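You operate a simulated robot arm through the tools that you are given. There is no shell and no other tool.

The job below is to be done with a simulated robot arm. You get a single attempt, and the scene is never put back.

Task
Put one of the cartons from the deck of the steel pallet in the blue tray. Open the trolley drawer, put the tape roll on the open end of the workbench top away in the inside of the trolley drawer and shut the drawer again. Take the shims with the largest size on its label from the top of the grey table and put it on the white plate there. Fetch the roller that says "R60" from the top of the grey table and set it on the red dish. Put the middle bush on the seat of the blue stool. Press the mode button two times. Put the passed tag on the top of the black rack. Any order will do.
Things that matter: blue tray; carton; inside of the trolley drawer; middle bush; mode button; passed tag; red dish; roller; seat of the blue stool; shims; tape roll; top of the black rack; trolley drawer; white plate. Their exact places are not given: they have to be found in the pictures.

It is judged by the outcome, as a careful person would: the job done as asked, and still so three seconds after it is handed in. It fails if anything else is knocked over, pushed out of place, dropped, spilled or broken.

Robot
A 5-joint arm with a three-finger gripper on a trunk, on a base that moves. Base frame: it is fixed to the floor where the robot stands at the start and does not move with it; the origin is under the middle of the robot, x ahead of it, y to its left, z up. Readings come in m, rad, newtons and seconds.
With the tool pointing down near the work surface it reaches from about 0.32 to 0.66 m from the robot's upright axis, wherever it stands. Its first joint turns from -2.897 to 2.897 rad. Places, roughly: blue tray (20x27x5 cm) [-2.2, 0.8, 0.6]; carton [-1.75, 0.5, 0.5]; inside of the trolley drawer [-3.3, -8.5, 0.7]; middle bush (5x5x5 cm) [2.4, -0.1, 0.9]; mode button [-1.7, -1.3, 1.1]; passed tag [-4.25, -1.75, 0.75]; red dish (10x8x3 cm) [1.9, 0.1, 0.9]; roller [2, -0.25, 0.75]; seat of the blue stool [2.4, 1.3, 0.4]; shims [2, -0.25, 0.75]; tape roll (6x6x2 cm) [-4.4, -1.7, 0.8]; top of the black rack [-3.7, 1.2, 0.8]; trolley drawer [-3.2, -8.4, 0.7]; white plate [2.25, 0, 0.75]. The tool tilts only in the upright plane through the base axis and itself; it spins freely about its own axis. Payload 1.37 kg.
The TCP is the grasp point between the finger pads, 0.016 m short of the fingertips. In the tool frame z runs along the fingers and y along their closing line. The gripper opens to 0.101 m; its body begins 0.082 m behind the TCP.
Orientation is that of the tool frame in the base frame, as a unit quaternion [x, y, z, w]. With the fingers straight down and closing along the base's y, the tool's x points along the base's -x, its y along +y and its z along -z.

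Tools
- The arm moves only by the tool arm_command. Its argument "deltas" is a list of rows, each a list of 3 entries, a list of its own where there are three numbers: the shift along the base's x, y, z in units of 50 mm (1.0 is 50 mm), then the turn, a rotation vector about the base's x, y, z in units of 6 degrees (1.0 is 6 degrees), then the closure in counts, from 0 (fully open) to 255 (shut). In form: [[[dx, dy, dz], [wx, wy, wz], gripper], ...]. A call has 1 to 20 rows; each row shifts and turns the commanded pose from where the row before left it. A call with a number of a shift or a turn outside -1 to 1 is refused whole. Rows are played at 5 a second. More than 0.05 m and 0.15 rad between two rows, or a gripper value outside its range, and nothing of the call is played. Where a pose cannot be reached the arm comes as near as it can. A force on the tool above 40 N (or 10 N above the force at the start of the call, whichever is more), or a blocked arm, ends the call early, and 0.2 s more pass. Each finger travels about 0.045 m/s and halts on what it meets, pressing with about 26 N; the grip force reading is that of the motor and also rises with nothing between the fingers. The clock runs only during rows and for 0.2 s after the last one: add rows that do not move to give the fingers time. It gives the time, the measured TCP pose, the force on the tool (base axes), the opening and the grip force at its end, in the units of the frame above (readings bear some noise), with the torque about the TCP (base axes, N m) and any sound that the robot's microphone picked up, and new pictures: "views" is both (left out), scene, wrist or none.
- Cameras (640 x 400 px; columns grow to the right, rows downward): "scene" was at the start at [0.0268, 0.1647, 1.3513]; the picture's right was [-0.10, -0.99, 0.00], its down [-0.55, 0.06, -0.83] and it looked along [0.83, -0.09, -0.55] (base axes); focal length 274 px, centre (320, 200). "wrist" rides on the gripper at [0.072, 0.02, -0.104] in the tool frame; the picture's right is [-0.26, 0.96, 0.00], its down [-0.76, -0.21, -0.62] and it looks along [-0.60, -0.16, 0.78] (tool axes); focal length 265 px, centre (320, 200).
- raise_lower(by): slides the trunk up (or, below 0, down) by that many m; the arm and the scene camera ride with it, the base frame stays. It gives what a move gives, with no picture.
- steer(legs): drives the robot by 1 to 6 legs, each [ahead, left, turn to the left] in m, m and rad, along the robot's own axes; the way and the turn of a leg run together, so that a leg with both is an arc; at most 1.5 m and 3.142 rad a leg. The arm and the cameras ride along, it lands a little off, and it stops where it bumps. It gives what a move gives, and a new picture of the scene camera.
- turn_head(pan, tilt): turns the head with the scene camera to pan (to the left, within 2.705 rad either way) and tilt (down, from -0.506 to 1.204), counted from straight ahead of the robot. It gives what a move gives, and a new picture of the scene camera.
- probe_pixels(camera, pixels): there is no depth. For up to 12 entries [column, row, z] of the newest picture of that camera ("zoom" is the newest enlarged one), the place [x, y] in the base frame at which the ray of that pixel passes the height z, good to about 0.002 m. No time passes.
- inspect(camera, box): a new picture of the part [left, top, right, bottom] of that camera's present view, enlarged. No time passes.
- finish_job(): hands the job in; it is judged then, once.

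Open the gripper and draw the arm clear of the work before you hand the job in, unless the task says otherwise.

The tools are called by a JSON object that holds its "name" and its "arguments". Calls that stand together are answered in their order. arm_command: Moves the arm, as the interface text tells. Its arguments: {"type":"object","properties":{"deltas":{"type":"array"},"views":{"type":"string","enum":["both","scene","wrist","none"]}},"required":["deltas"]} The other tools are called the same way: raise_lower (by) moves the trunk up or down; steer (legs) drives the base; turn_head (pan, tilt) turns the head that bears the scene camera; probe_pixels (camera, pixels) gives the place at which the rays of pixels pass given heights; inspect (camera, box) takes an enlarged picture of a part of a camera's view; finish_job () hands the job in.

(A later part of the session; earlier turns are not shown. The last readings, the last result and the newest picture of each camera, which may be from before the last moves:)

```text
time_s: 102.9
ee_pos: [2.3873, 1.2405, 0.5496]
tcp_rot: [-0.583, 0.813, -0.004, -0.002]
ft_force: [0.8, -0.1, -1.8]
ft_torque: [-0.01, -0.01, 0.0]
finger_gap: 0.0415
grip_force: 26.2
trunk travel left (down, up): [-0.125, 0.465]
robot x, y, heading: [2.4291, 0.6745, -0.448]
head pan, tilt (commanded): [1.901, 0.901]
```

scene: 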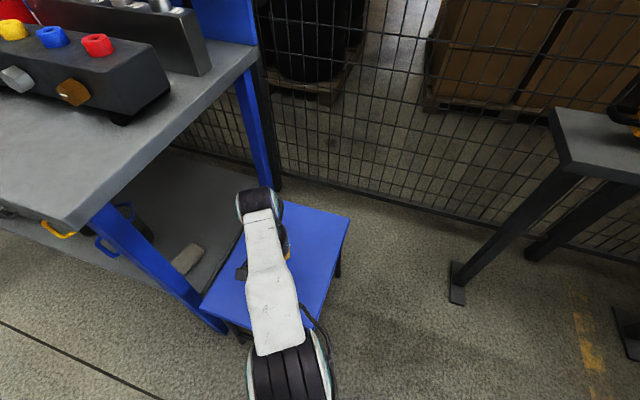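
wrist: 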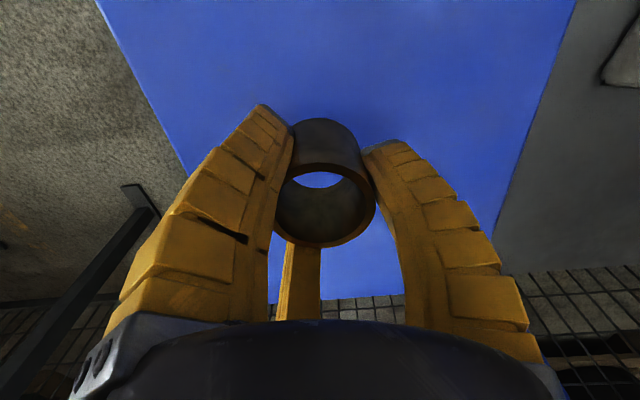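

The bush is above the seat. I lower 5 cm, then feel for the seat in small steps.

{"name": "arm_command", "arguments": {"deltas": [[[0, 0, -0.3], [0, 0, 0], 255], [[0, 0, -0.3], [0, 0, 0], 255], [[0, 0, -0.3], [0, 0, 0], 255], [[0, 0, -0.2], [0, 0, 0], 255], [[0, 0, 0], [0, 0, 0], 255]], "views": "wrist"}}

{"name": "arm_command", "arguments": {"deltas": [[[0, 0, -0.04], [0, 0, 0], 255], [[0, 0, -0.04], [0, 0, 0], 255], [[0, 0, -0.04], [0, 0, 0], 255], [[0, 0, -0.04], [0, 0, 0], 255]], "views": "none"}}

```text
time_s: 104.1
ee_pos: [2.387, 1.2409, 0.4943]
tcp_rot: [-0.582, 0.813, -0.003, -0.001]
ft_force: [-0.6, -0.2, -1.3]
ft_torque: [0.02, 0.02, 0.0]
finger_gap: 0.0415
grip_force: 25.9
trunk travel left (down, up): [-0.125, 0.465]
robot x, y, heading: [2.426, 0.6771, -0.449]
head pan, tilt (commanded): [1.901, 0.901]
```

wrist: 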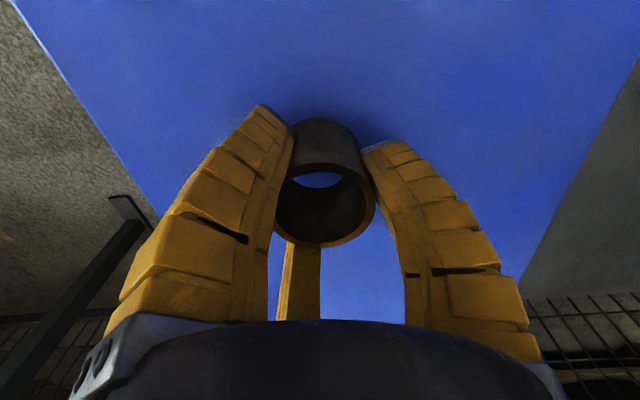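

```text
time_s: 105.1
ee_pos: [2.3864, 1.2397, 0.486]
tcp_rot: [-0.582, 0.813, -0.004, -0.002]
ft_force: [0.0, 0.1, -1.5]
ft_torque: [0.02, 0.02, 0.0]
finger_gap: 0.0412
grip_force: 25.6
trunk travel left (down, up): [-0.125, 0.465]
robot x, y, heading: [2.4333, 0.6773, -0.446]
head pan, tilt (commanded): [1.901, 0.901]
```

Not yet in contact at z 0.486. I continue in 2 mm steps.

{"name": "arm_command", "arguments": {"deltas": [[[0, 0, -0.04], [0, 0, 0], 255], [[0, 0, -0.04], [0, 0, 0], 255], [[0, 0, -0.04], [0, 0, 0], 255], [[0, 0, 0], [0, 0, 0], 255]], "views": "none"}}

```text
time_s: 106.1
ee_pos: [2.3867, 1.2398, 0.4801]
tcp_rot: [-0.583, 0.812, -0.003, -0.003]
ft_force: [0.6, 0.4, -1.5]
ft_torque: [0.0, 0.01, 0.0]
finger_gap: 0.0411
grip_force: 25.6
trunk travel left (down, up): [-0.125, 0.465]
robot x, y, heading: [2.4302, 0.6718, -0.45]
head pan, tilt (commanded): [1.901, 0.901]
```

Still hanging free at 0.480. Smaller 1 mm steps now.

{"name": "arm_command", "arguments": {"deltas": [[[0, 0, -0.02], [0, 0, 0], 255], [[0, 0, -0.02], [0, 0, 0], 255], [[0, 0, -0.02], [0, 0, 0], 255], [[0, 0, 0], [0, 0, 0], 255]], "views": "none"}}

```text
time_s: 107.1
ee_pos: [2.386, 1.2407, 0.479]
tcp_rot: [-0.583, 0.812, -0.002, -0.002]
ft_force: [-0.7, -0.2, 0.5]
ft_torque: [-0.01, 0.03, 0.0]
finger_gap: 0.0412
grip_force: 26.1
trunk travel left (down, up): [-0.125, 0.465]
robot x, y, heading: [2.4281, 0.6746, -0.454]
head pan, tilt (commanded): [1.901, 0.901]
```

Force moved from -1.5 to +0.5 N: just touching. One more millimetre, then check.

{"name": "arm_command", "arguments": {"deltas": [[[0, 0, -0.02], [0, 0, 0], 255], [[0, 0, 0], [0, 0, 0], 255]], "views": "wrist"}}

```text
time_s: 107.7
ee_pos: [2.3864, 1.2406, 0.4779]
tcp_rot: [-0.583, 0.812, -0.003, -0.001]
ft_force: [-1.5, -2.6, 7.0]
ft_torque: [0.05, 0.16, 0.04]
finger_gap: 0.041
grip_force: 25.6
trunk travel left (down, up): [-0.125, 0.465]
robot x, y, heading: [2.4311, 0.6762, -0.447]
head pan, tilt (commanded): [1.901, 0.901]
```

wrist: 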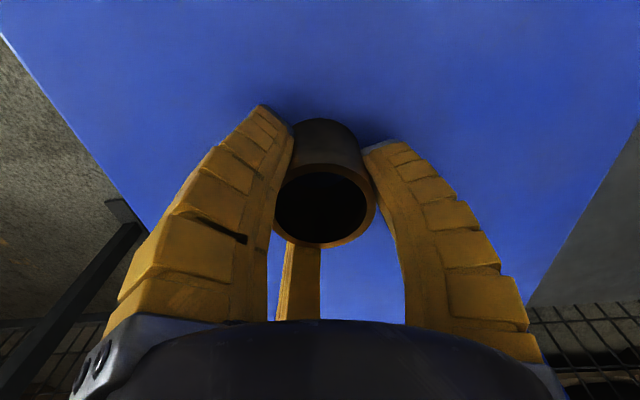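

Contact is firm (7 N) so the bush stands on the seat. I open and rise straight up.

{"name": "arm_command", "arguments": {"deltas": [[[0, 0, 0.02], [0, 0, 0], 100], [[0, 0, 0], [0, 0, 0], 0], [[0, 0, 0], [0, 0, 0], 0], [[0, 0, 0], [0, 0, 0], 0], [[0, 0, 0.4], [0, 0, 0], 0], [[0, 0, 0.8], [0, 0, 0], 0], [[0, 0, 0.8], [0, 0, 0], 0]], "views": "both"}}

```text
time_s: 109.3
ee_pos: [2.3864, 1.2386, 0.577]
tcp_rot: [-0.583, 0.813, -0.003, -0.001]
ft_force: [0.0, -0.3, -0.7]
ft_torque: [0.0, 0.0, 0.02]
finger_gap: 0.1005
grip_force: 0.0
trunk travel left (down, up): [-0.125, 0.465]
robot x, y, heading: [2.4328, 0.6779, -0.445]
head pan, tilt (commanded): [1.901, 0.901]
```

scene: 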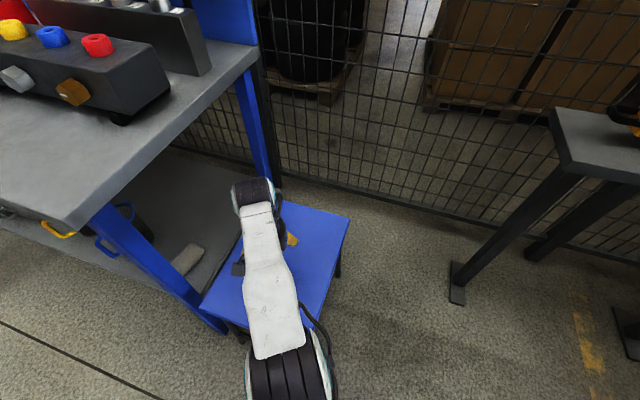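
wrist: 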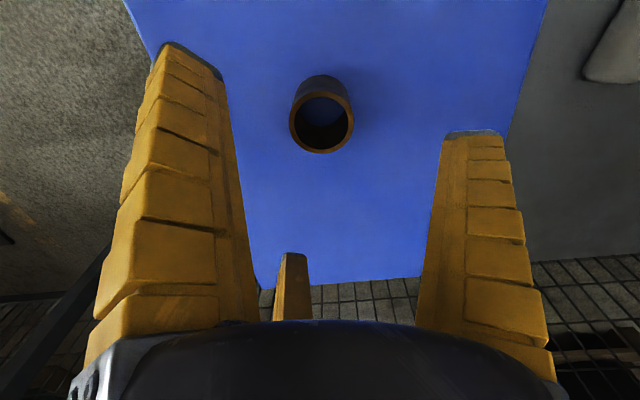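

The bush stands upright on the stool seat. I raise the trunk back and swing the arm to the front of the robot.

{"name": "raise_lower", "arguments": {"by": 0.4}}

{"name": "arm_command", "arguments": {"deltas": [[[0.63, -0.76, 0], [0, 0, 0], 0], [[0.63, -0.76, 0], [0, 0, 0], 0], [[0.63, -0.76, 0], [0, 0, 0], 0], [[0.667, -0.667, 0], [0, 0, 0], 0], [[0.667, -0.667, 0], [0, 0, 0], 0], [[0.667, -0.667, 0], [0, 0, 0], 0], [[0.667, -0.667, 0], [0, 0, 0], 0], [[0.667, -0.667, 0], [0, 0, 0], 0], [[0.667, -0.667, 0], [0, 0, 0], 0], [[0.667, -0.667, 0], [0, 0, 0], 0], [[0.667, -0.667, 0], [0, 0, 0], 0], [[0.667, -0.667, 0], [0, 0, 0], 0], [[0.667, -0.667, 0], [0, 0, 0], 0], [[0.667, -0.667, 0], [0, 0, 0], 0], [[0.667, -0.667, 0], [0, 0, 0], 0], [[-0.24, -0.96, 0], [0, 0, 0], 0], [[-0.24, -0.96, 0], [0, 0, 0], 0], [[-0.24, -0.96, 0], [0, 0, 0], 0], [[-0.24, -0.96, 0], [0, 0, 0], 0], [[-0.24, -0.96, 0], [0, 0, 0], 0]], "views": "scene"}}

```text
time_s: 113.2
ee_pos: [2.3866, 1.2374, 0.9767]
tcp_rot: [-0.583, 0.813, -0.004, -0.002]
ft_force: [0.5, -0.2, -0.6]
ft_torque: [-0.01, -0.04, 0.01]
finger_gap: 0.1007
grip_force: 0.0
trunk travel left (down, up): [-0.525, 0.065]
robot x, y, heading: [2.4294, 0.6775, -0.446]
head pan, tilt (commanded): [1.901, 0.901]
```

```text
time_s: 114.1
ee_pos: [2.4893, 1.0787, 0.8956]
tcp_rot: [-0.586, 0.805, -0.075, -0.056]
ft_force: [-0.6, 0.7, 0.5]
ft_torque: [0.0, -0.01, -0.01]
finger_gap: 0.1006
grip_force: 0.1
trunk travel left (down, up): [-0.525, 0.065]
robot x, y, heading: [2.4294, 0.6786, -0.449]
head pan, tilt (commanded): [1.901, 0.901]
stopped in row 4: the arm was blocked; the commanded pose is now the measured one
```

scene: 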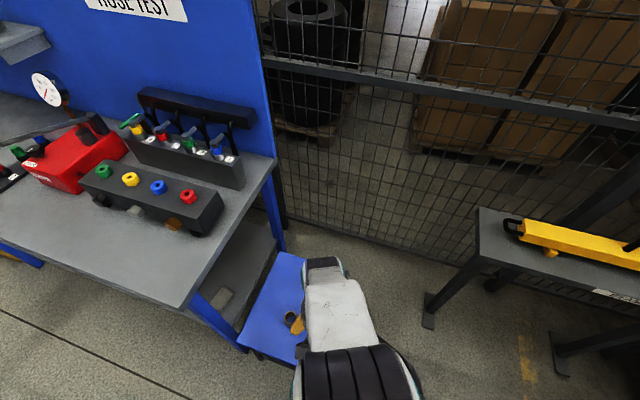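

The arm was blocked while folding inward, likely by the robot's own mast on its left side, and the tool tilted. I move back outward and up while removing the tilt.

{"name": "arm_command", "arguments": {"deltas": [[[0, 0.5, 0.4], [0.45, 0, 0], 0], [[0, 0.5, 0.4], [0.45, 0, 0], 0], [[0, 0.5, 0.4], [0.45, 0, 0], 0], [[0, 0.3, 0.4], [0.43, 0, 0], 0], [[0, 0, 0], [0, 0, 0], 0]], "views": "none"}}

```text
time_s: 115.3
ee_pos: [2.4908, 1.1586, 0.9616]
tcp_rot: [-0.586, 0.81, -0.014, -0.011]
ft_force: [0.3, 0.6, 0.4]
ft_torque: [0.01, -0.03, -0.01]
finger_gap: 0.1003
grip_force: 0.0
trunk travel left (down, up): [-0.525, 0.065]
robot x, y, heading: [2.4312, 0.6753, -0.45]
head pan, tilt (commanded): [1.901, 0.901]
```

Back at radius 0.49 m. I sweep along the same chord that worked on the way here.

{"name": "arm_command", "arguments": {"deltas": [[[0.8, -0.26, 0], [0.34, 0, 0], 0], [[0.6, -0.723, 0], [0, 0, 0], 0], [[0.6, -0.723, 0], [0, 0, 0], 0], [[0.6, -0.723, 0], [0, 0, 0], 0], [[0.6, -0.723, 0], [0, 0, 0], 0], [[0.6, -0.723, 0], [0, 0, 0], 0], [[0.6, -0.723, 0], [0, 0, 0], 0], [[0.6, -0.723, 0], [0, 0, 0], 0], [[0.6, -0.723, 0], [0, 0, 0], 0], [[0.6, -0.723, 0], [0, 0, 0], 0], [[0.6, -0.723, 0], [0, 0, 0], 0], [[0.6, -0.723, 0], [0, 0, 0], 0], [[0.6, -0.723, 0], [0, 0, 0], 0], [[0.6, -0.723, 0], [0, 0, 0], 0], [[-0.36, -0.76, 0], [0, 0, 0], 0], [[-0.36, -0.76, 0], [0, 0, 0], 0], [[-0.36, -0.76, 0], [0, 0, 0], 0], [[-0.36, -0.76, 0], [0, 0, 0], 0], [[-0.36, -0.76, 0], [0, 0, 0], 0]], "views": "none"}}

{"name": "turn_head", "arguments": {"pan": 2.6, "tilt": 0.8}}

```text
time_s: 119.3
ee_pos: [2.8284, 0.4928, 0.9765]
tcp_rot: [-0.588, 0.808, 0.007, -0.003]
ft_force: [0.7, 0.0, 0.1]
ft_torque: [0.03, 0.02, -0.01]
finger_gap: 0.1007
grip_force: 0.0
trunk travel left (down, up): [-0.525, 0.065]
robot x, y, heading: [2.4304, 0.6768, -0.451]
head pan, tilt (commanded): [1.901, 0.901]
```

```text
time_s: 120.4
ee_pos: [2.8302, 0.4947, 0.9764]
tcp_rot: [-0.589, 0.808, 0.006, -0.003]
ft_force: [-0.1, -0.1, -0.2]
ft_torque: [0.02, -0.01, -0.02]
finger_gap: 0.1006
grip_force: 0.1
trunk travel left (down, up): [-0.525, 0.065]
robot x, y, heading: [2.4322, 0.6728, -0.448]
head pan, tilt (commanded): [2.601, 0.799]
```

scene: 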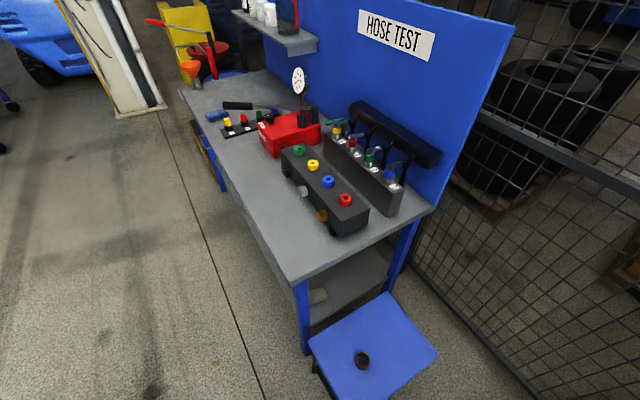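

The bush sits well on the seat (361, 361). I now drive back out of the aisle, then across the front of the table, checking after each part.

{"name": "steer", "arguments": {"legs": [[-1.1, -0.07, 0]]}}

{"name": "turn_head", "arguments": {"pan": -1.0, "tilt": 0.7}}

```text
time_s: 126.0
ee_pos: [1.8106, 0.9079, 0.9763]
tcp_rot: [-0.59, 0.807, 0.006, -0.004]
ft_force: [0.2, -0.3, 0.6]
ft_torque: [-0.01, -0.02, 0.01]
finger_gap: 0.1005
grip_force: 0.0
trunk travel left (down, up): [-0.525, 0.065]
robot x, y, heading: [1.4157, 1.0886, -0.45]
head pan, tilt (commanded): [2.601, 0.799]
```

scene: 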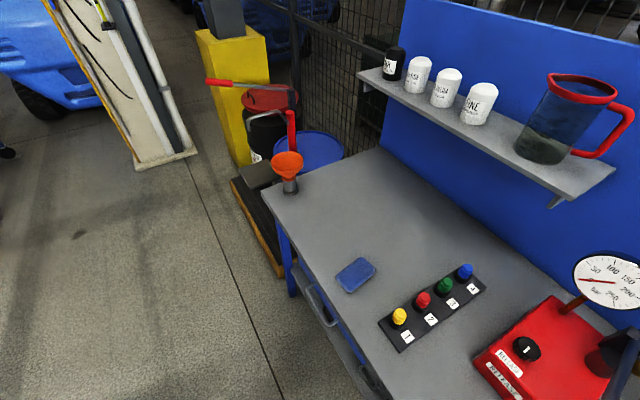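

```text
time_s: 129.0
ee_pos: [1.8102, 0.909, 0.9761]
tcp_rot: [-0.59, 0.807, 0.007, -0.004]
ft_force: [-0.4, -0.5, -1.1]
ft_torque: [0.02, 0.0, 0.0]
finger_gap: 0.1006
grip_force: 0.0
trunk travel left (down, up): [-0.525, 0.065]
robot x, y, heading: [1.4106, 1.0863, -0.447]
head pan, tilt (commanded): [-1.0, 0.7]
```

scene: 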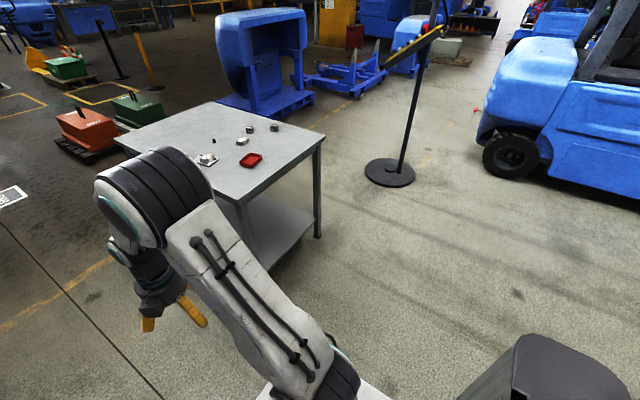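

The route is clear: I drive right 1.5 m across the near end and then ahead 1.15 m along the table's right side.

{"name": "steer", "arguments": {"legs": [[0, -1.48, 0], [1.13, 0, 0]]}}

{"name": "turn_head", "arguments": {"pan": 1.2, "tilt": 0.9}}

```text
time_s: 141.7
ee_pos: [2.2119, -0.8816, 0.9774]
tcp_rot: [-0.602, 0.798, 0.006, -0.004]
ft_force: [0.1, 0.2, 0.5]
ft_torque: [0.0, 0.02, -0.01]
finger_gap: 0.1007
grip_force: 0.1
trunk travel left (down, up): [-0.525, 0.065]
robot x, y, heading: [1.805, -0.7152, -0.413]
head pan, tilt (commanded): [-1.0, 0.7]
```

scene: 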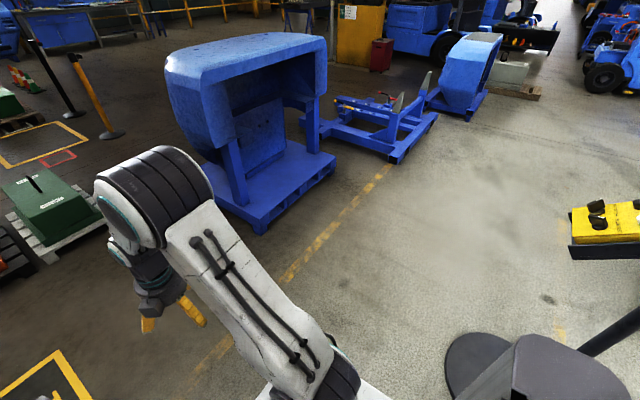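

```text
time_s: 143.7
ee_pos: [2.2115, -0.8813, 0.9763]
tcp_rot: [-0.603, 0.798, 0.007, -0.004]
ft_force: [-0.1, 0.0, 0.8]
ft_torque: [0.02, 0.01, -0.03]
finger_gap: 0.1003
grip_force: 0.1
trunk travel left (down, up): [-0.525, 0.065]
robot x, y, heading: [1.8082, -0.7107, -0.418]
head pan, tilt (commanded): [1.201, 0.901]
```

scene: 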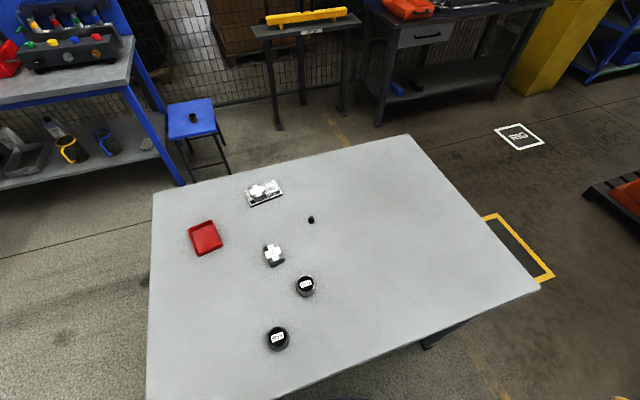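

Both rollers are in view: one at (305, 286), the other at (277, 338). I enlarge to read labels and probe positions.

{"name": "inspect", "arguments": {"camera": "scene", "box": [240, 230, 350, 360]}}

{"name": "inspect", "arguments": {"camera": "scene", "box": [180, 170, 330, 270]}}

```text
3.08 times, centred on (295, 295) of scene
```

zoom: 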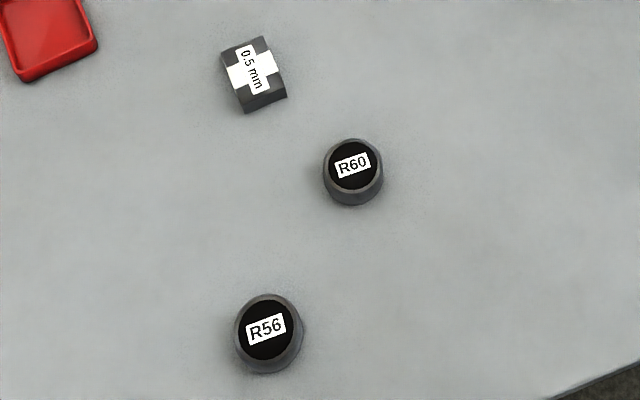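

```text
4.00 times, centred on (255, 220) of scene
```

zoom: 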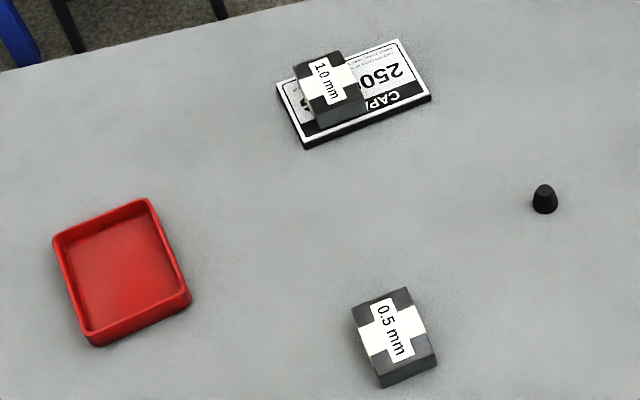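

R60 is confirmed at (305.7, 284). I probe the roller and the dish rim.

{"name": "probe_pixels", "arguments": {"camera": "scene", "pixels": [[305.7, 283.6, 0.873], [305.7, 283.6, 0.88], [306, 287, 0.848], [296, 285, 0.86], [315.5, 285, 0.86], [277.5, 336.5, 0.873], [274, 254, 0.86], [188.5, 229.5, 0.875], [212, 220, 0.875], [222, 242, 0.875], [197, 253, 0.875], [206, 237, 0.855]]}}

```text
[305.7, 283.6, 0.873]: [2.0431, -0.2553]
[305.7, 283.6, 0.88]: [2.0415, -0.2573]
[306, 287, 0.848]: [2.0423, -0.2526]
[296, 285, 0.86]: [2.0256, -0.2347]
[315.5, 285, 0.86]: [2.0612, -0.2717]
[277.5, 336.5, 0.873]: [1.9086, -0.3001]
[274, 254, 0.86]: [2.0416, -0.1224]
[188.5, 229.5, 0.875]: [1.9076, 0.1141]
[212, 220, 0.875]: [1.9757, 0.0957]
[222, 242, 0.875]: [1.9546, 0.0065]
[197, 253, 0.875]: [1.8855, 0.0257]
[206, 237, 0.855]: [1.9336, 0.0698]
```

R60 is at [2.0425, -0.255]. I swing the hand over it along a safe arc, turning the tool -20° so no finger points at the R56 or the 0.5 mm shims.

{"name": "arm_command", "arguments": {"deltas": [[[0.16, 0.914, 0], [-0.06, -0.14, -0.222], 0], [[0.16, 0.914, 0], [0, 0, -0.222], 0], [[0.16, 0.914, 0], [0, 0, -0.222], 0], [[0.16, 0.914, 0], [0, 0, -0.222], 0], [[0.16, 0.914, 0], [0, 0, -0.222], 0], [[0.16, 0.914, 0], [0, 0, -0.222], 0], [[0.16, 0.914, 0], [0, 0, -0.222], 0], [[-0.5625, 0.765, 0], [0, 0, -0.222], 0], [[-0.5625, 0.765, 0], [0, 0, -0.222], 0], [[-0.5625, 0.765, 0], [0, 0, -0.222], 0], [[-0.5625, 0.765, 0], [0, 0, -0.222], 0], [[-0.5625, 0.765, 0], [0, 0, -0.222], 0], [[-0.5625, 0.765, 0], [0, 0, -0.222], 0], [[-0.5625, 0.765, 0], [0, 0, -0.222], 0], [[-0.5625, 0.765, 0], [0, 0, -0.222], 0], [[0, 0, 0], [0, 0, 0], 0]], "views": "wrist"}}

```text
time_s: 147.1
ee_pos: [2.0427, -0.2551, 0.9772]
tcp_rot: [-0.455, 0.89, 0.0, 0.0]
ft_force: [0.9, 0.1, 0.0]
ft_torque: [0.03, -0.01, -0.01]
finger_gap: 0.1004
grip_force: 0.1
trunk travel left (down, up): [-0.525, 0.065]
robot x, y, heading: [1.8074, -0.7162, -0.418]
head pan, tilt (commanded): [1.201, 0.901]
```

wrist: 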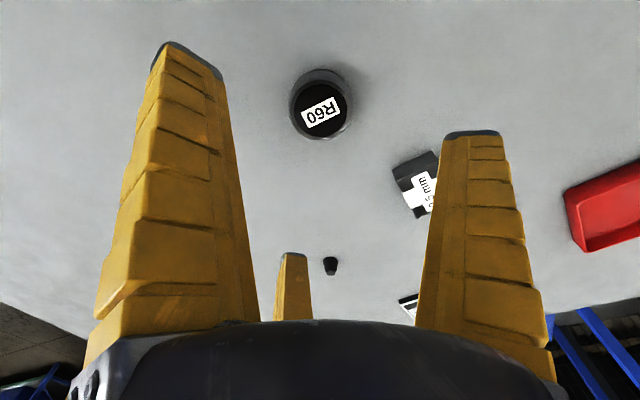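

R60 is exactly under the TCP axis at (320, 110). I descend to z 0.867 with the gripper open.

{"name": "arm_command", "arguments": {"deltas": [[[0, 0, -0.6], [0, 0, 0], 0], [[0, 0, -0.7], [0, 0, 0], 0], [[0, 0, -0.6], [0, 0, 0], 0], [[0, 0, -0.25], [0, 0, 0], 0], [[0, 0, -0.06], [0, 0, 0], 0], [[0, 0, 0], [0, 0, 0], 0]], "views": "wrist"}}

```text
time_s: 148.5
ee_pos: [2.0427, -0.2558, 0.8642]
tcp_rot: [-0.455, 0.891, 0.0, 0.0]
ft_force: [0.1, -1.0, 0.1]
ft_torque: [0.03, 0.0, 0.02]
finger_gap: 0.1004
grip_force: 0.1
trunk travel left (down, up): [-0.525, 0.065]
robot x, y, heading: [1.8038, -0.7122, -0.414]
head pan, tilt (commanded): [1.201, 0.901]
```

wrist: 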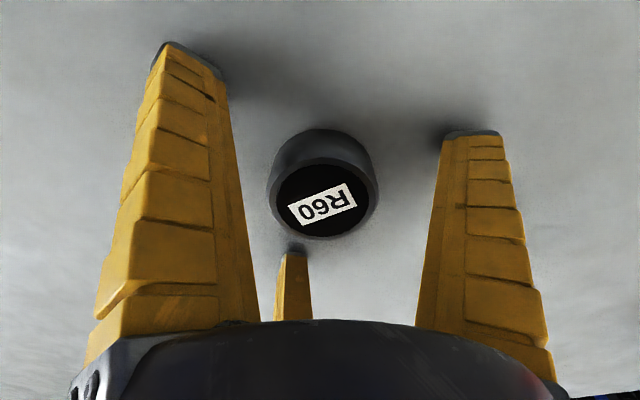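

Centred. I raise 1 mm for table clearance and close on the roller.

{"name": "arm_command", "arguments": {"deltas": [[[0, 0, 0.03], [0, 0, 0], 0], [[0, 0, 0], [0, 0, 0], 255], [[0, 0, 0], [0, 0, 0], 255], [[0, 0, 0], [0, 0, 0], 255], [[0, 0, 0], [0, 0, 0], 255], [[0, 0, 0], [0, 0, 0], 255], [[0, 0, 0], [0, 0, 0], 255], [[0, 0, 0], [0, 0, 0], 255]], "views": "wrist"}}

```text
time_s: 150.3
ee_pos: [2.0423, -0.2556, 0.867]
tcp_rot: [-0.455, 0.891, 0.001, 0.001]
ft_force: [1.1, 2.7, 9.7]
ft_torque: [-0.01, -0.03, 0.02]
finger_gap: 0.0459
grip_force: 26.4
trunk travel left (down, up): [-0.525, 0.065]
robot x, y, heading: [1.8073, -0.7113, -0.419]
head pan, tilt (commanded): [1.201, 0.901]
```

wrist: 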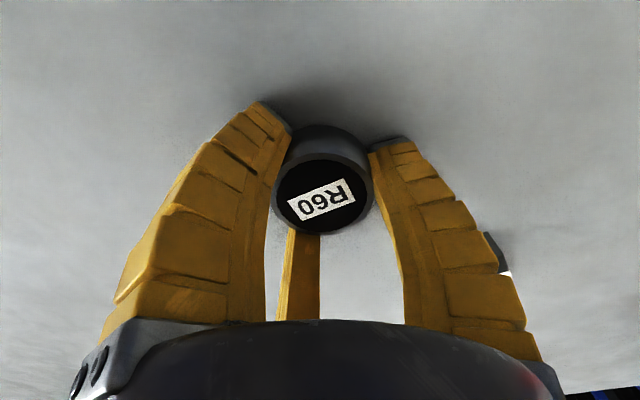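

Grip gap 0.046 on the roller; tips barely touch the table. I lift slowly.

{"name": "arm_command", "arguments": {"deltas": [[[0, 0, 0.05], [0, 0, 0], 255], [[0, 0, 0.05], [0, 0, 0], 255], [[0, 0, 0.1], [0, 0, 0], 255], [[0, 0, 0.2], [0, 0, 0], 255], [[0, 0, 0.3], [0, 0, 0], 255], [[0, 0, 0.4], [0, 0, 0], 255], [[0, 0, 0.4], [0, 0, 0], 255], [[0, 0, 0.2], [0, 0, 0], 255], [[0, 0, 0], [0, 0, 0], 255]], "views": "wrist"}}

```text
time_s: 152.3
ee_pos: [2.0426, -0.256, 0.9515]
tcp_rot: [-0.455, 0.891, 0.0, 0.0]
ft_force: [-0.2, 0.9, -3.2]
ft_torque: [0.0, 0.0, 0.03]
finger_gap: 0.0439
grip_force: 26.5
trunk travel left (down, up): [-0.525, 0.065]
robot x, y, heading: [1.8065, -0.7094, -0.415]
head pan, tilt (commanded): [1.201, 0.901]
```

wrist: 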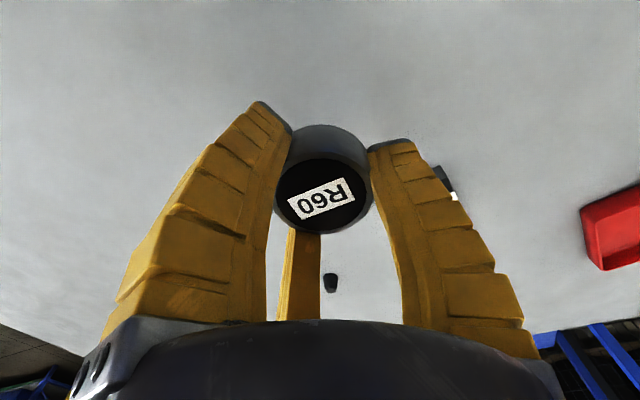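

R60 is held (3.2 N). The dish needs a stance at the near end: I drive back 0.71 m and then left 0.47 m with the roller carried at z 0.95.

{"name": "steer", "arguments": {"legs": [[-0.71, 0, 0], [0, 0.47, 0]]}}

{"name": "turn_head", "arguments": {"pan": 0.1, "tilt": 1.0}}

```text
time_s: 158.6
ee_pos: [1.5832, 0.4529, 0.9518]
tcp_rot: [-0.455, 0.891, -0.001, -0.001]
ft_force: [0.2, 0.8, -3.5]
ft_torque: [-0.03, 0.02, 0.02]
finger_gap: 0.0426
grip_force: 25.3
trunk travel left (down, up): [-0.525, 0.065]
robot x, y, heading: [1.3498, -0.0041, -0.418]
head pan, tilt (commanded): [1.201, 0.901]
```

scene: 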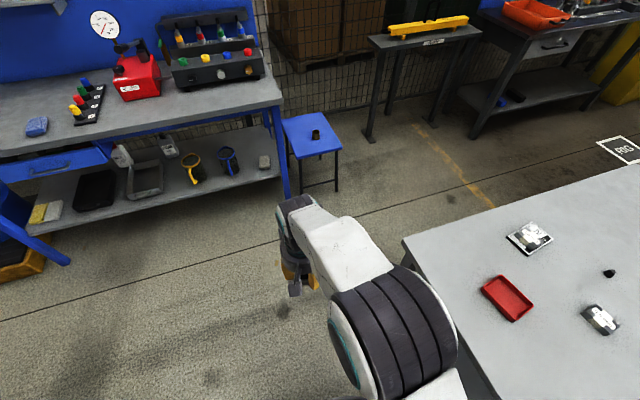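

```text
time_s: 159.9
ee_pos: [1.586, 0.4527, 0.9522]
tcp_rot: [-0.455, 0.89, 0.0, 0.0]
ft_force: [-0.2, -1.2, -3.4]
ft_torque: [0.01, -0.02, -0.01]
finger_gap: 0.0427
grip_force: 25.9
trunk travel left (down, up): [-0.525, 0.065]
robot x, y, heading: [1.3482, -0.0069, -0.415]
head pan, tilt (commanded): [0.099, 1.0]
```

scene: 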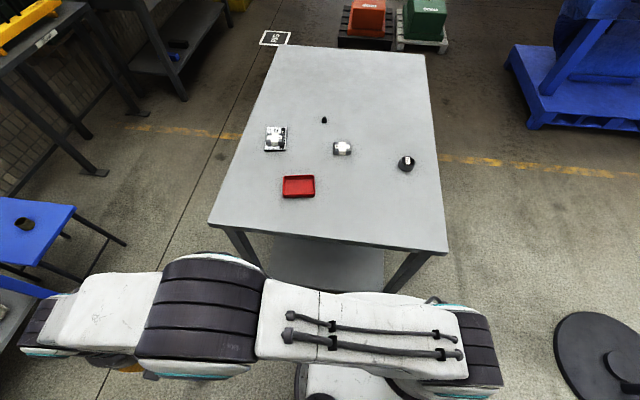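

The grip gap shrank slightly (0.0459 to 0.0427), so I check the roller in the wrist view before moving on.

{"name": "inspect", "arguments": {"camera": "wrist", "box": [220, 70, 440, 260]}}

{"name": "inspect", "arguments": {"camera": "scene", "box": [250, 150, 350, 220]}}

```text
2.11 times, centred on (330, 165) of wrist
```

zoom: 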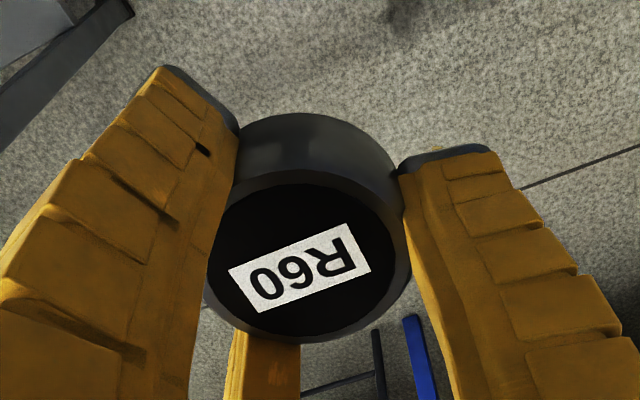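

```text
5.71 times, centred on (300, 185) of scene
```

zoom: 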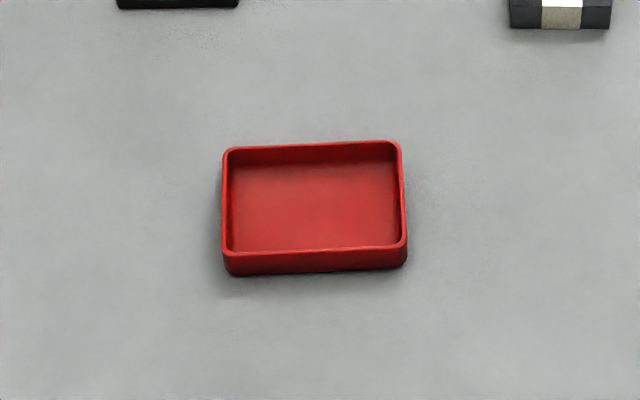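

The roller is secure, but the dish is shallow and narrow so fingers at the roller's foot would hit its rim. I set the roller down on a free spot near [1.83, -0.10] to regrip it higher; first I swing there.

{"name": "arm_command", "arguments": {"deltas": [[[0.3754, -0.8508, 0], [0, 0, 0], 255], [[0.3754, -0.8508, 0], [0, 0, 0], 255], [[0.3754, -0.8508, 0], [0, 0, 0], 255], [[0.3754, -0.8508, 0], [0, 0, 0], 255], [[0.3754, -0.8508, 0], [0, 0, 0], 255], [[0.3754, -0.8508, 0], [0, 0, 0], 255], [[0.3754, -0.8508, 0], [0, 0, 0], 255], [[0.3754, -0.8508, 0], [0, 0, 0], 255], [[0.3754, -0.8508, 0], [0, 0, 0], 255], [[0.3754, -0.8508, 0], [0, 0, 0], 255], [[0.3754, -0.8508, 0], [0, 0, 0], 255], [[0.3754, -0.8508, 0], [0, 0, 0], 255], [[0.3754, -0.8508, 0], [0, 0, 0], 255], [[0, 0, -0.4], [0, 0, 0], 255], [[0, 0, -0.4], [0, 0, 0], 255], [[0, 0, -0.4], [0, 0, 0], 255], [[0, 0, -0.2], [0, 0, 0], 255]], "views": "both"}}

{"name": "inspect", "arguments": {"camera": "scene", "box": [250, 140, 370, 230]}}

```text
time_s: 163.5
ee_pos: [1.8272, -0.0999, 0.8803]
tcp_rot: [-0.455, 0.89, 0.0, 0.0]
ft_force: [-0.8, 0.4, -2.5]
ft_torque: [0.03, 0.01, -0.02]
finger_gap: 0.043
grip_force: 26.2
trunk travel left (down, up): [-0.525, 0.065]
robot x, y, heading: [1.3466, -0.0049, -0.417]
head pan, tilt (commanded): [0.099, 1.0]
```

scene: 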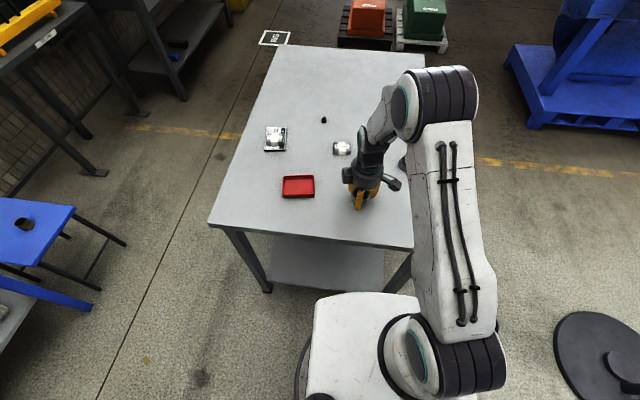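
wrist: 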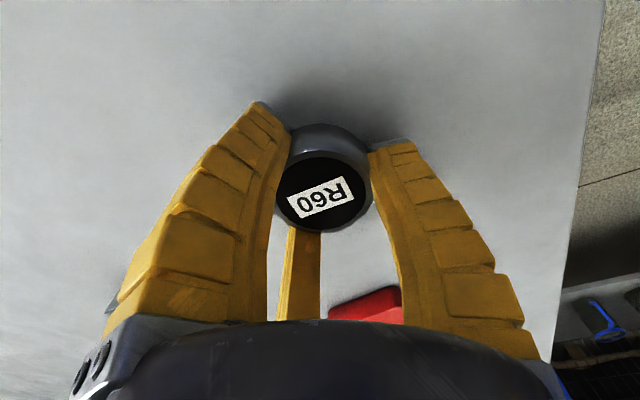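

```text
4.44 times, centred on (310, 185) of scene
```

zoom: 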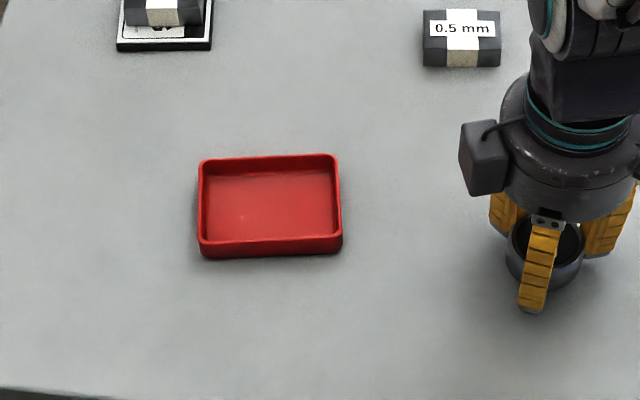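

I lower the roller to the table in small steps (contact expected near z 0.868).

{"name": "arm_command", "arguments": {"deltas": [[[0, 0, -0.04], [0, 0, 0], 255], [[0, 0, -0.04], [0, 0, 0], 255], [[0, 0, -0.04], [0, 0, 0], 255], [[0, 0, -0.04], [0, 0, 0], 255], [[0, 0, -0.03], [0, 0, 0], 255], [[0, 0, 0], [0, 0, 0], 255]], "views": "none"}}

```text
time_s: 164.9
ee_pos: [1.8271, -0.1006, 0.872]
tcp_rot: [-0.455, 0.89, 0.001, 0.0]
ft_force: [-0.2, -0.6, -3.0]
ft_torque: [-0.01, -0.03, 0.0]
finger_gap: 0.043
grip_force: 26.2
trunk travel left (down, up): [-0.525, 0.065]
robot x, y, heading: [1.3479, -0.0063, -0.417]
head pan, tilt (commanded): [0.099, 1.0]
```

Still -3.0 N. Continue in 1 mm steps.

{"name": "arm_command", "arguments": {"deltas": [[[0, 0, -0.02], [0, 0, 0], 255], [[0, 0, -0.02], [0, 0, 0], 255], [[0, 0, -0.02], [0, 0, 0], 255], [[0, 0, 0], [0, 0, 0], 255]], "views": "none"}}

```text
time_s: 165.9
ee_pos: [1.8282, -0.0997, 0.8713]
tcp_rot: [-0.455, 0.89, 0.0, 0.0]
ft_force: [0.4, -1.4, -3.8]
ft_torque: [-0.01, -0.01, 0.02]
finger_gap: 0.0428
grip_force: 26.4
trunk travel left (down, up): [-0.525, 0.065]
robot x, y, heading: [1.3496, -0.0071, -0.415]
head pan, tilt (commanded): [0.099, 1.0]
```

{"name": "arm_command", "arguments": {"deltas": [[[0, 0, -0.02], [0, 0, 0], 255], [[0, 0, -0.02], [0, 0, 0], 255], [[0, 0, 0], [0, 0, 0], 255]], "views": "none"}}

```text
time_s: 166.7
ee_pos: [1.8276, -0.0991, 0.8689]
tcp_rot: [-0.455, 0.89, 0.0, 0.001]
ft_force: [-0.5, 1.5, 9.7]
ft_torque: [-0.25, 0.09, 0.0]
finger_gap: 0.0449
grip_force: 26.1
trunk travel left (down, up): [-0.525, 0.065]
robot x, y, heading: [1.3494, -0.0046, -0.415]
head pan, tilt (commanded): [0.099, 1.0]
```

Contact (+9.7 N) at z 0.869. I open, rise 13 mm, and regrip the roller by its upper part.

{"name": "arm_command", "arguments": {"deltas": [[[0, 0, 0.02], [0, 0, 0], 120], [[0, 0, 0], [0, 0, 0], 60], [[0, 0, 0], [0, 0, 0], 60], [[0, 0, 0.12], [0, 0, 0], 60], [[0, 0, 0.12], [0, 0, 0], 60], [[0, 0, 0], [0, 0, 0], 60]], "views": "wrist"}}

{"name": "inspect", "arguments": {"camera": "scene", "box": [320, 150, 420, 225]}}

```text
time_s: 168.1
ee_pos: [1.828, -0.0992, 0.8802]
tcp_rot: [-0.455, 0.891, 0.0, 0.0]
ft_force: [0.5, -0.1, -1.1]
ft_torque: [0.01, 0.0, 0.01]
finger_gap: 0.0795
grip_force: 2.0
trunk travel left (down, up): [-0.525, 0.065]
robot x, y, heading: [1.3484, -0.0049, -0.418]
head pan, tilt (commanded): [0.099, 1.0]
```

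wrist: 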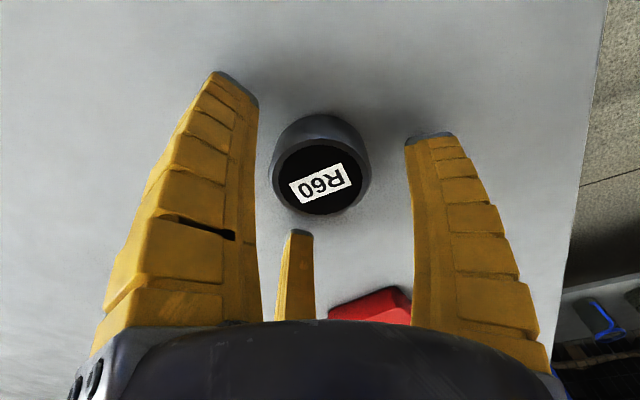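

```text
5.33 times, centred on (370, 188) of scene
```

zoom: 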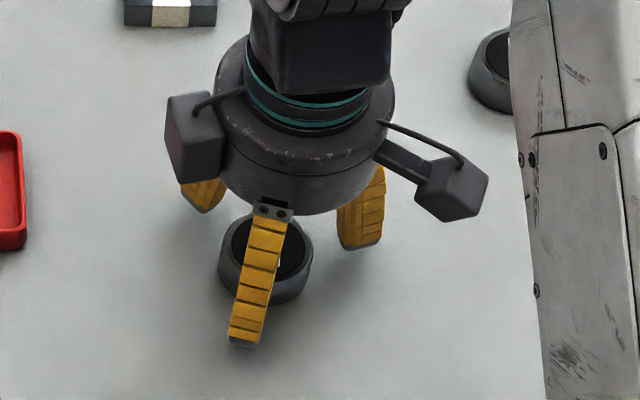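

The roller stands upright with its top about 9 mm above the fingertips. I close and lift slightly to test.

{"name": "arm_command", "arguments": {"deltas": [[[0, 0, -0.02], [0, 0, 0], 60], [[0, 0, 0], [0, 0, 0], 255], [[0, 0, 0], [0, 0, 0], 255], [[0, 0, 0], [0, 0, 0], 255], [[0, 0, 0], [0, 0, 0], 255], [[0, 0, 0], [0, 0, 0], 255], [[0, 0, 0], [0, 0, 0], 255], [[0, 0, 0.04], [0, 0, 0], 255], [[0, 0, 0.04], [0, 0, 0], 255], [[0, 0, 0.04], [0, 0, 0], 255]], "views": "wrist"}}

{"name": "inspect", "arguments": {"camera": "scene", "box": [320, 150, 420, 225]}}

```text
time_s: 170.3
ee_pos: [1.8272, -0.1003, 0.8851]
tcp_rot: [-0.455, 0.891, 0.001, -0.001]
ft_force: [0.2, 0.2, -3.2]
ft_torque: [-0.02, 0.03, -0.01]
finger_gap: 0.0406
grip_force: 26.6
trunk travel left (down, up): [-0.525, 0.065]
robot x, y, heading: [1.3491, -0.0058, -0.416]
head pan, tilt (commanded): [0.099, 1.0]
```

wrist: 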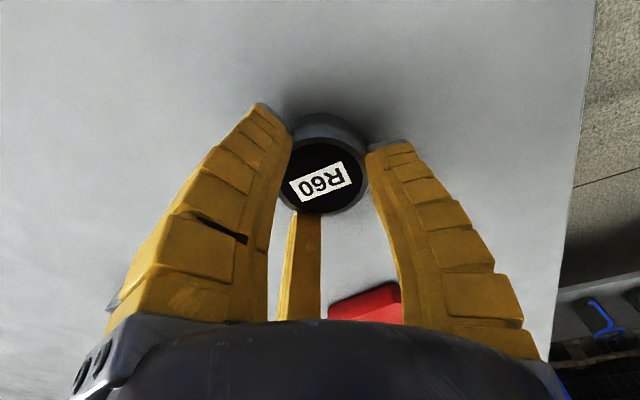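

```text
5.33 times, centred on (370, 188) of scene
```

zoom: 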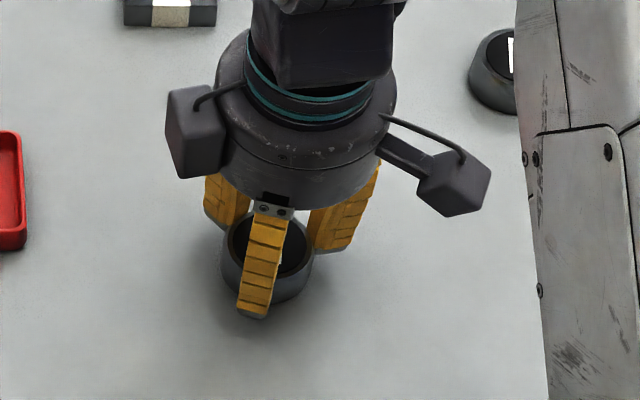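

Held (-3.2 N) with roller bottom about 32 mm below the TCP. I lift to z 0.925 and probe the dish rim again from this view.

{"name": "arm_command", "arguments": {"deltas": [[[0, 0, 0.1], [0, 0, 0], 255], [[0, 0, 0.2], [0, 0, 0], 255], [[0, 0, 0.3], [0, 0, 0], 255], [[0, 0, 0.2], [0, 0, 0], 255], [[0, 0, 0], [0, 0, 0], 255]], "views": "scene"}}

{"name": "probe_pixels", "arguments": {"camera": "scene", "pixels": [[282.9, 176.7, 0.868], [313.4, 174.9, 0.868], [314.9, 194, 0.868], [283.4, 196.3, 0.868], [283.6, 198.6, 0.848], [315, 197, 0.848], [298.8, 186, 0.852]]}}

```text
time_s: 171.5
ee_pos: [1.8289, -0.1002, 0.925]
tcp_rot: [-0.455, 0.891, 0.0, -0.001]
ft_force: [-0.1, 0.3, -4.0]
ft_torque: [-0.05, -0.01, 0.01]
finger_gap: 0.0408
grip_force: 26.3
trunk travel left (down, up): [-0.525, 0.065]
robot x, y, heading: [1.3476, -0.003, -0.41]
head pan, tilt (commanded): [0.099, 1.0]
```

scene: 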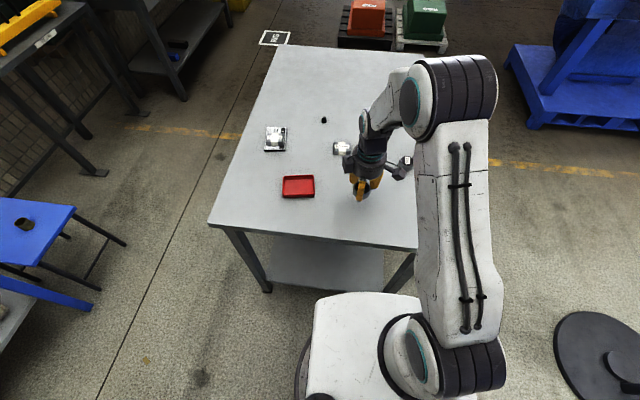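

```text
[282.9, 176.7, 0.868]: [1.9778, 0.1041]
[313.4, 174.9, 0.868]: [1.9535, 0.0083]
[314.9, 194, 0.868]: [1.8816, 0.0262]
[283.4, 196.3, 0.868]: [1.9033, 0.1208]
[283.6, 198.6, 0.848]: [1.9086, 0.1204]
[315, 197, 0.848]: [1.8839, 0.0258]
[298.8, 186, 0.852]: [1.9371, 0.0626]
```

Dish centre is [1.930, 0.063], long axis at 76°. I move over it, turning -8° so one finger lies along the dish's long axis.

{"name": "arm_command", "arguments": {"deltas": [[[0.4, 0.65, 0], [0, 0, -0.274], 255], [[0.404, 0.652, 0], [0, 0, -0.274], 255], [[0.404, 0.652, 0], [0, 0, -0.274], 255], [[0.404, 0.652, 0], [0, 0, -0.274], 255], [[0.404, 0.652, 0], [0, 0, -0.274], 255], [[0, 0, 0], [0, 0, 0], 255]], "views": "both"}}

{"name": "inspect", "arguments": {"camera": "scene", "box": [250, 140, 370, 230]}}

```text
time_s: 172.9
ee_pos: [1.929, 0.0641, 0.9241]
tcp_rot: [-0.39, 0.921, 0.0, -0.001]
ft_force: [-0.3, 0.8, -3.4]
ft_torque: [0.01, -0.01, 0.02]
finger_gap: 0.0409
grip_force: 26.3
trunk travel left (down, up): [-0.525, 0.065]
robot x, y, heading: [1.3519, -0.0074, -0.415]
head pan, tilt (commanded): [0.099, 1.0]
```

scene: 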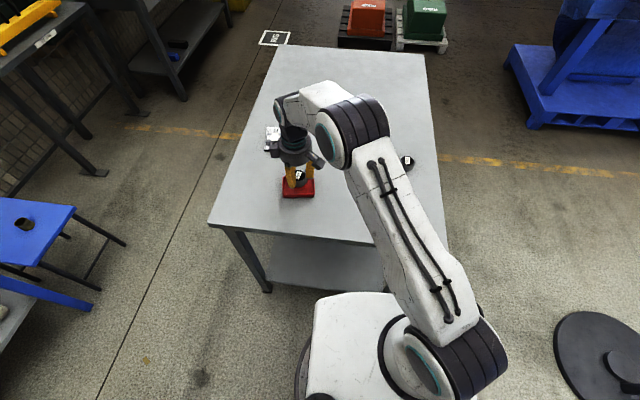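
wrist: 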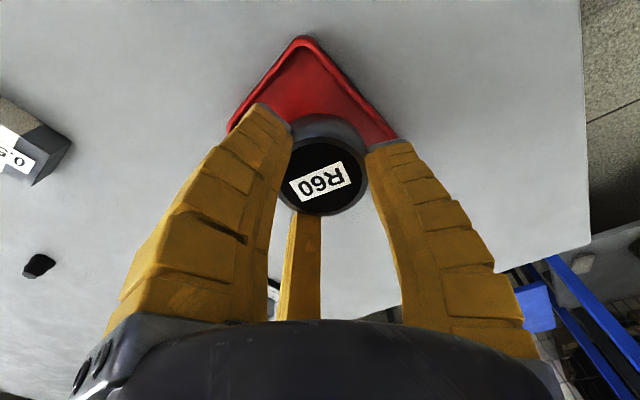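

```text
4.44 times, centred on (310, 185) of scene
```

zoom: 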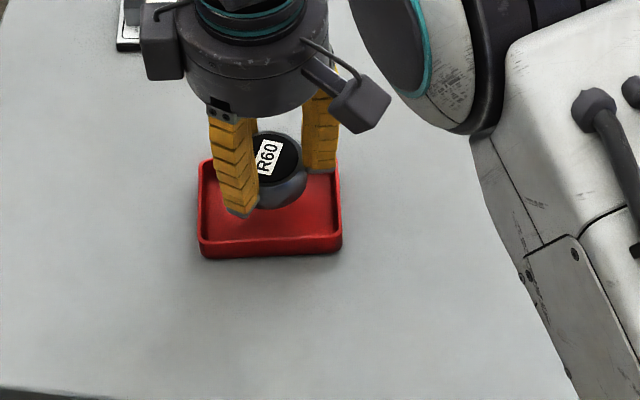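

I verify alignment by probing the dish corners visible in the wrist view: (302, 37), (228, 130), (398, 137).

{"name": "probe_pixels", "arguments": {"camera": "wrist", "pixels": [[302, 38, 0.868], [228, 129, 0.868], [398, 136, 0.868], [302, 38, 0.878], [228, 129, 0.878], [398, 136, 0.878]]}}

```text
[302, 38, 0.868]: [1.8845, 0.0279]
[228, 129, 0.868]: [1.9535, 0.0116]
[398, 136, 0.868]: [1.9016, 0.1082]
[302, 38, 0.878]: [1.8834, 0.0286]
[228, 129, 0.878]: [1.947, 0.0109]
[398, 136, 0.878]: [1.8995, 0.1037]
```

Alignment agrees within 2 mm. I lower to z 0.890, then in 1 mm steps until contact.

{"name": "arm_command", "arguments": {"deltas": [[[0, 0, -0.2], [0, 0, 0], 255], [[0, 0, -0.25], [0, 0, 0], 255], [[0, 0, -0.2], [0, 0, 0], 255], [[0, 0, -0.04], [0, 0, 0], 255], [[0, 0, 0], [0, 0, 0], 255]], "views": "wrist"}}

{"name": "inspect", "arguments": {"camera": "scene", "box": [250, 140, 370, 230]}}

```text
time_s: 174.1
ee_pos: [1.9296, 0.0622, 0.8902]
tcp_rot: [-0.391, 0.921, 0.0, 0.001]
ft_force: [0.3, 0.1, -3.1]
ft_torque: [0.0, -0.01, -0.03]
finger_gap: 0.0406
grip_force: 26.0
trunk travel left (down, up): [-0.525, 0.065]
robot x, y, heading: [1.3511, -0.004, -0.415]
head pan, tilt (commanded): [0.099, 1.0]
```

wrist: 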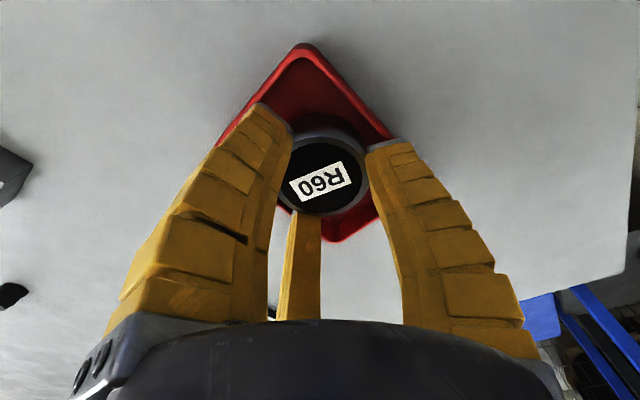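

```text
4.44 times, centred on (310, 185) of scene
```

zoom: 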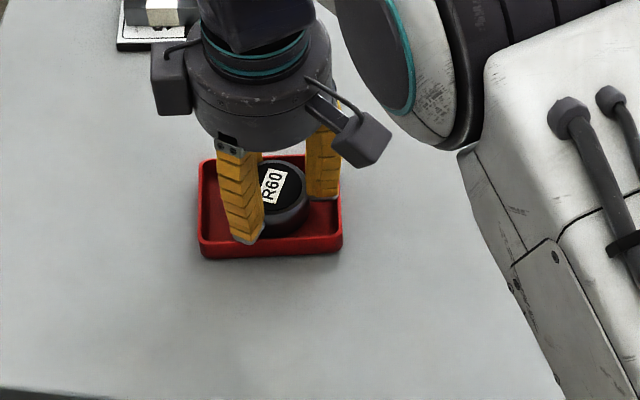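

Good fit so far with no contact. I keep lowering in 1 mm steps.

{"name": "arm_command", "arguments": {"deltas": [[[0, 0, -0.02], [0, 0, 0], 255], [[0, 0, -0.02], [0, 0, 0], 255], [[0, 0, -0.02], [0, 0, 0], 255], [[0, 0, -0.02], [0, 0, 0], 255], [[0, 0, 0], [0, 0, 0], 255]], "views": "none"}}

```text
time_s: 175.3
ee_pos: [1.9303, 0.062, 0.8868]
tcp_rot: [-0.39, 0.921, 0.0, 0.001]
ft_force: [0.6, -0.4, -3.3]
ft_torque: [0.05, -0.02, 0.0]
finger_gap: 0.0408
grip_force: 26.3
trunk travel left (down, up): [-0.525, 0.065]
robot x, y, heading: [1.3476, -0.0073, -0.417]
head pan, tilt (commanded): [0.099, 1.0]
```

{"name": "arm_command", "arguments": {"deltas": [[[0, 0, -0.02], [0, 0, 0], 255], [[0, 0, -0.02], [0, 0, 0], 255], [[0, 0, 0], [0, 0, 0], 255]], "views": "none"}}

```text
time_s: 176.1
ee_pos: [1.9287, 0.0624, 0.8851]
tcp_rot: [-0.389, 0.921, -0.001, 0.001]
ft_force: [2.1, 0.5, 4.3]
ft_torque: [0.01, 0.07, 0.02]
finger_gap: 0.041
grip_force: 25.8
trunk travel left (down, up): [-0.525, 0.065]
robot x, y, heading: [1.3489, -0.0045, -0.413]
head pan, tilt (commanded): [0.099, 1.0]
```

Contact at z 0.885, as expected for the roller on the dish floor. I open just enough to free it, then rise straight up.

{"name": "arm_command", "arguments": {"deltas": [[[0, 0, 0.01], [0, 0, 0], 135], [[0, 0, 0], [0, 0, 0], 125], [[0, 0, 0], [0, 0, 0], 125]], "views": "wrist"}}

{"name": "inspect", "arguments": {"camera": "scene", "box": [250, 140, 370, 230]}}

```text
time_s: 176.9
ee_pos: [1.9308, 0.0633, 0.8862]
tcp_rot: [-0.39, 0.921, -0.001, 0.001]
ft_force: [7.0, 0.1, 5.1]
ft_torque: [0.2, 0.05, -0.13]
finger_gap: 0.0527
grip_force: 0.4
trunk travel left (down, up): [-0.525, 0.065]
robot x, y, heading: [1.3511, -0.0029, -0.412]
head pan, tilt (commanded): [0.099, 1.0]
```

wrist: 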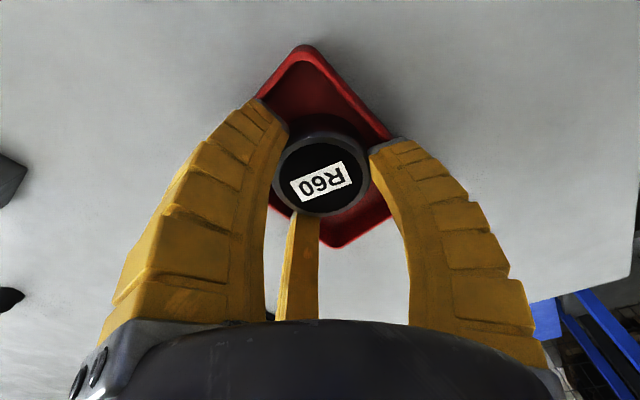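

```text
4.44 times, centred on (310, 185) of scene
```

zoom: 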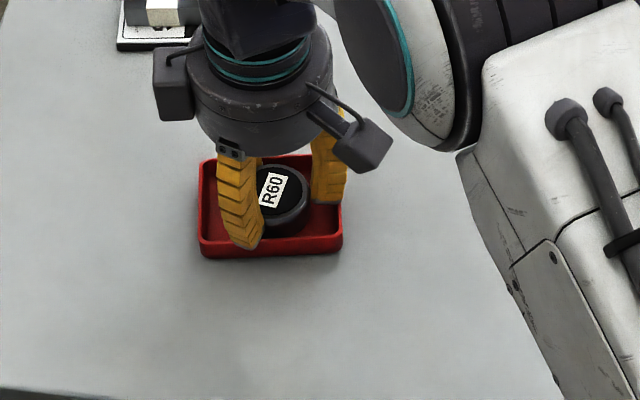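

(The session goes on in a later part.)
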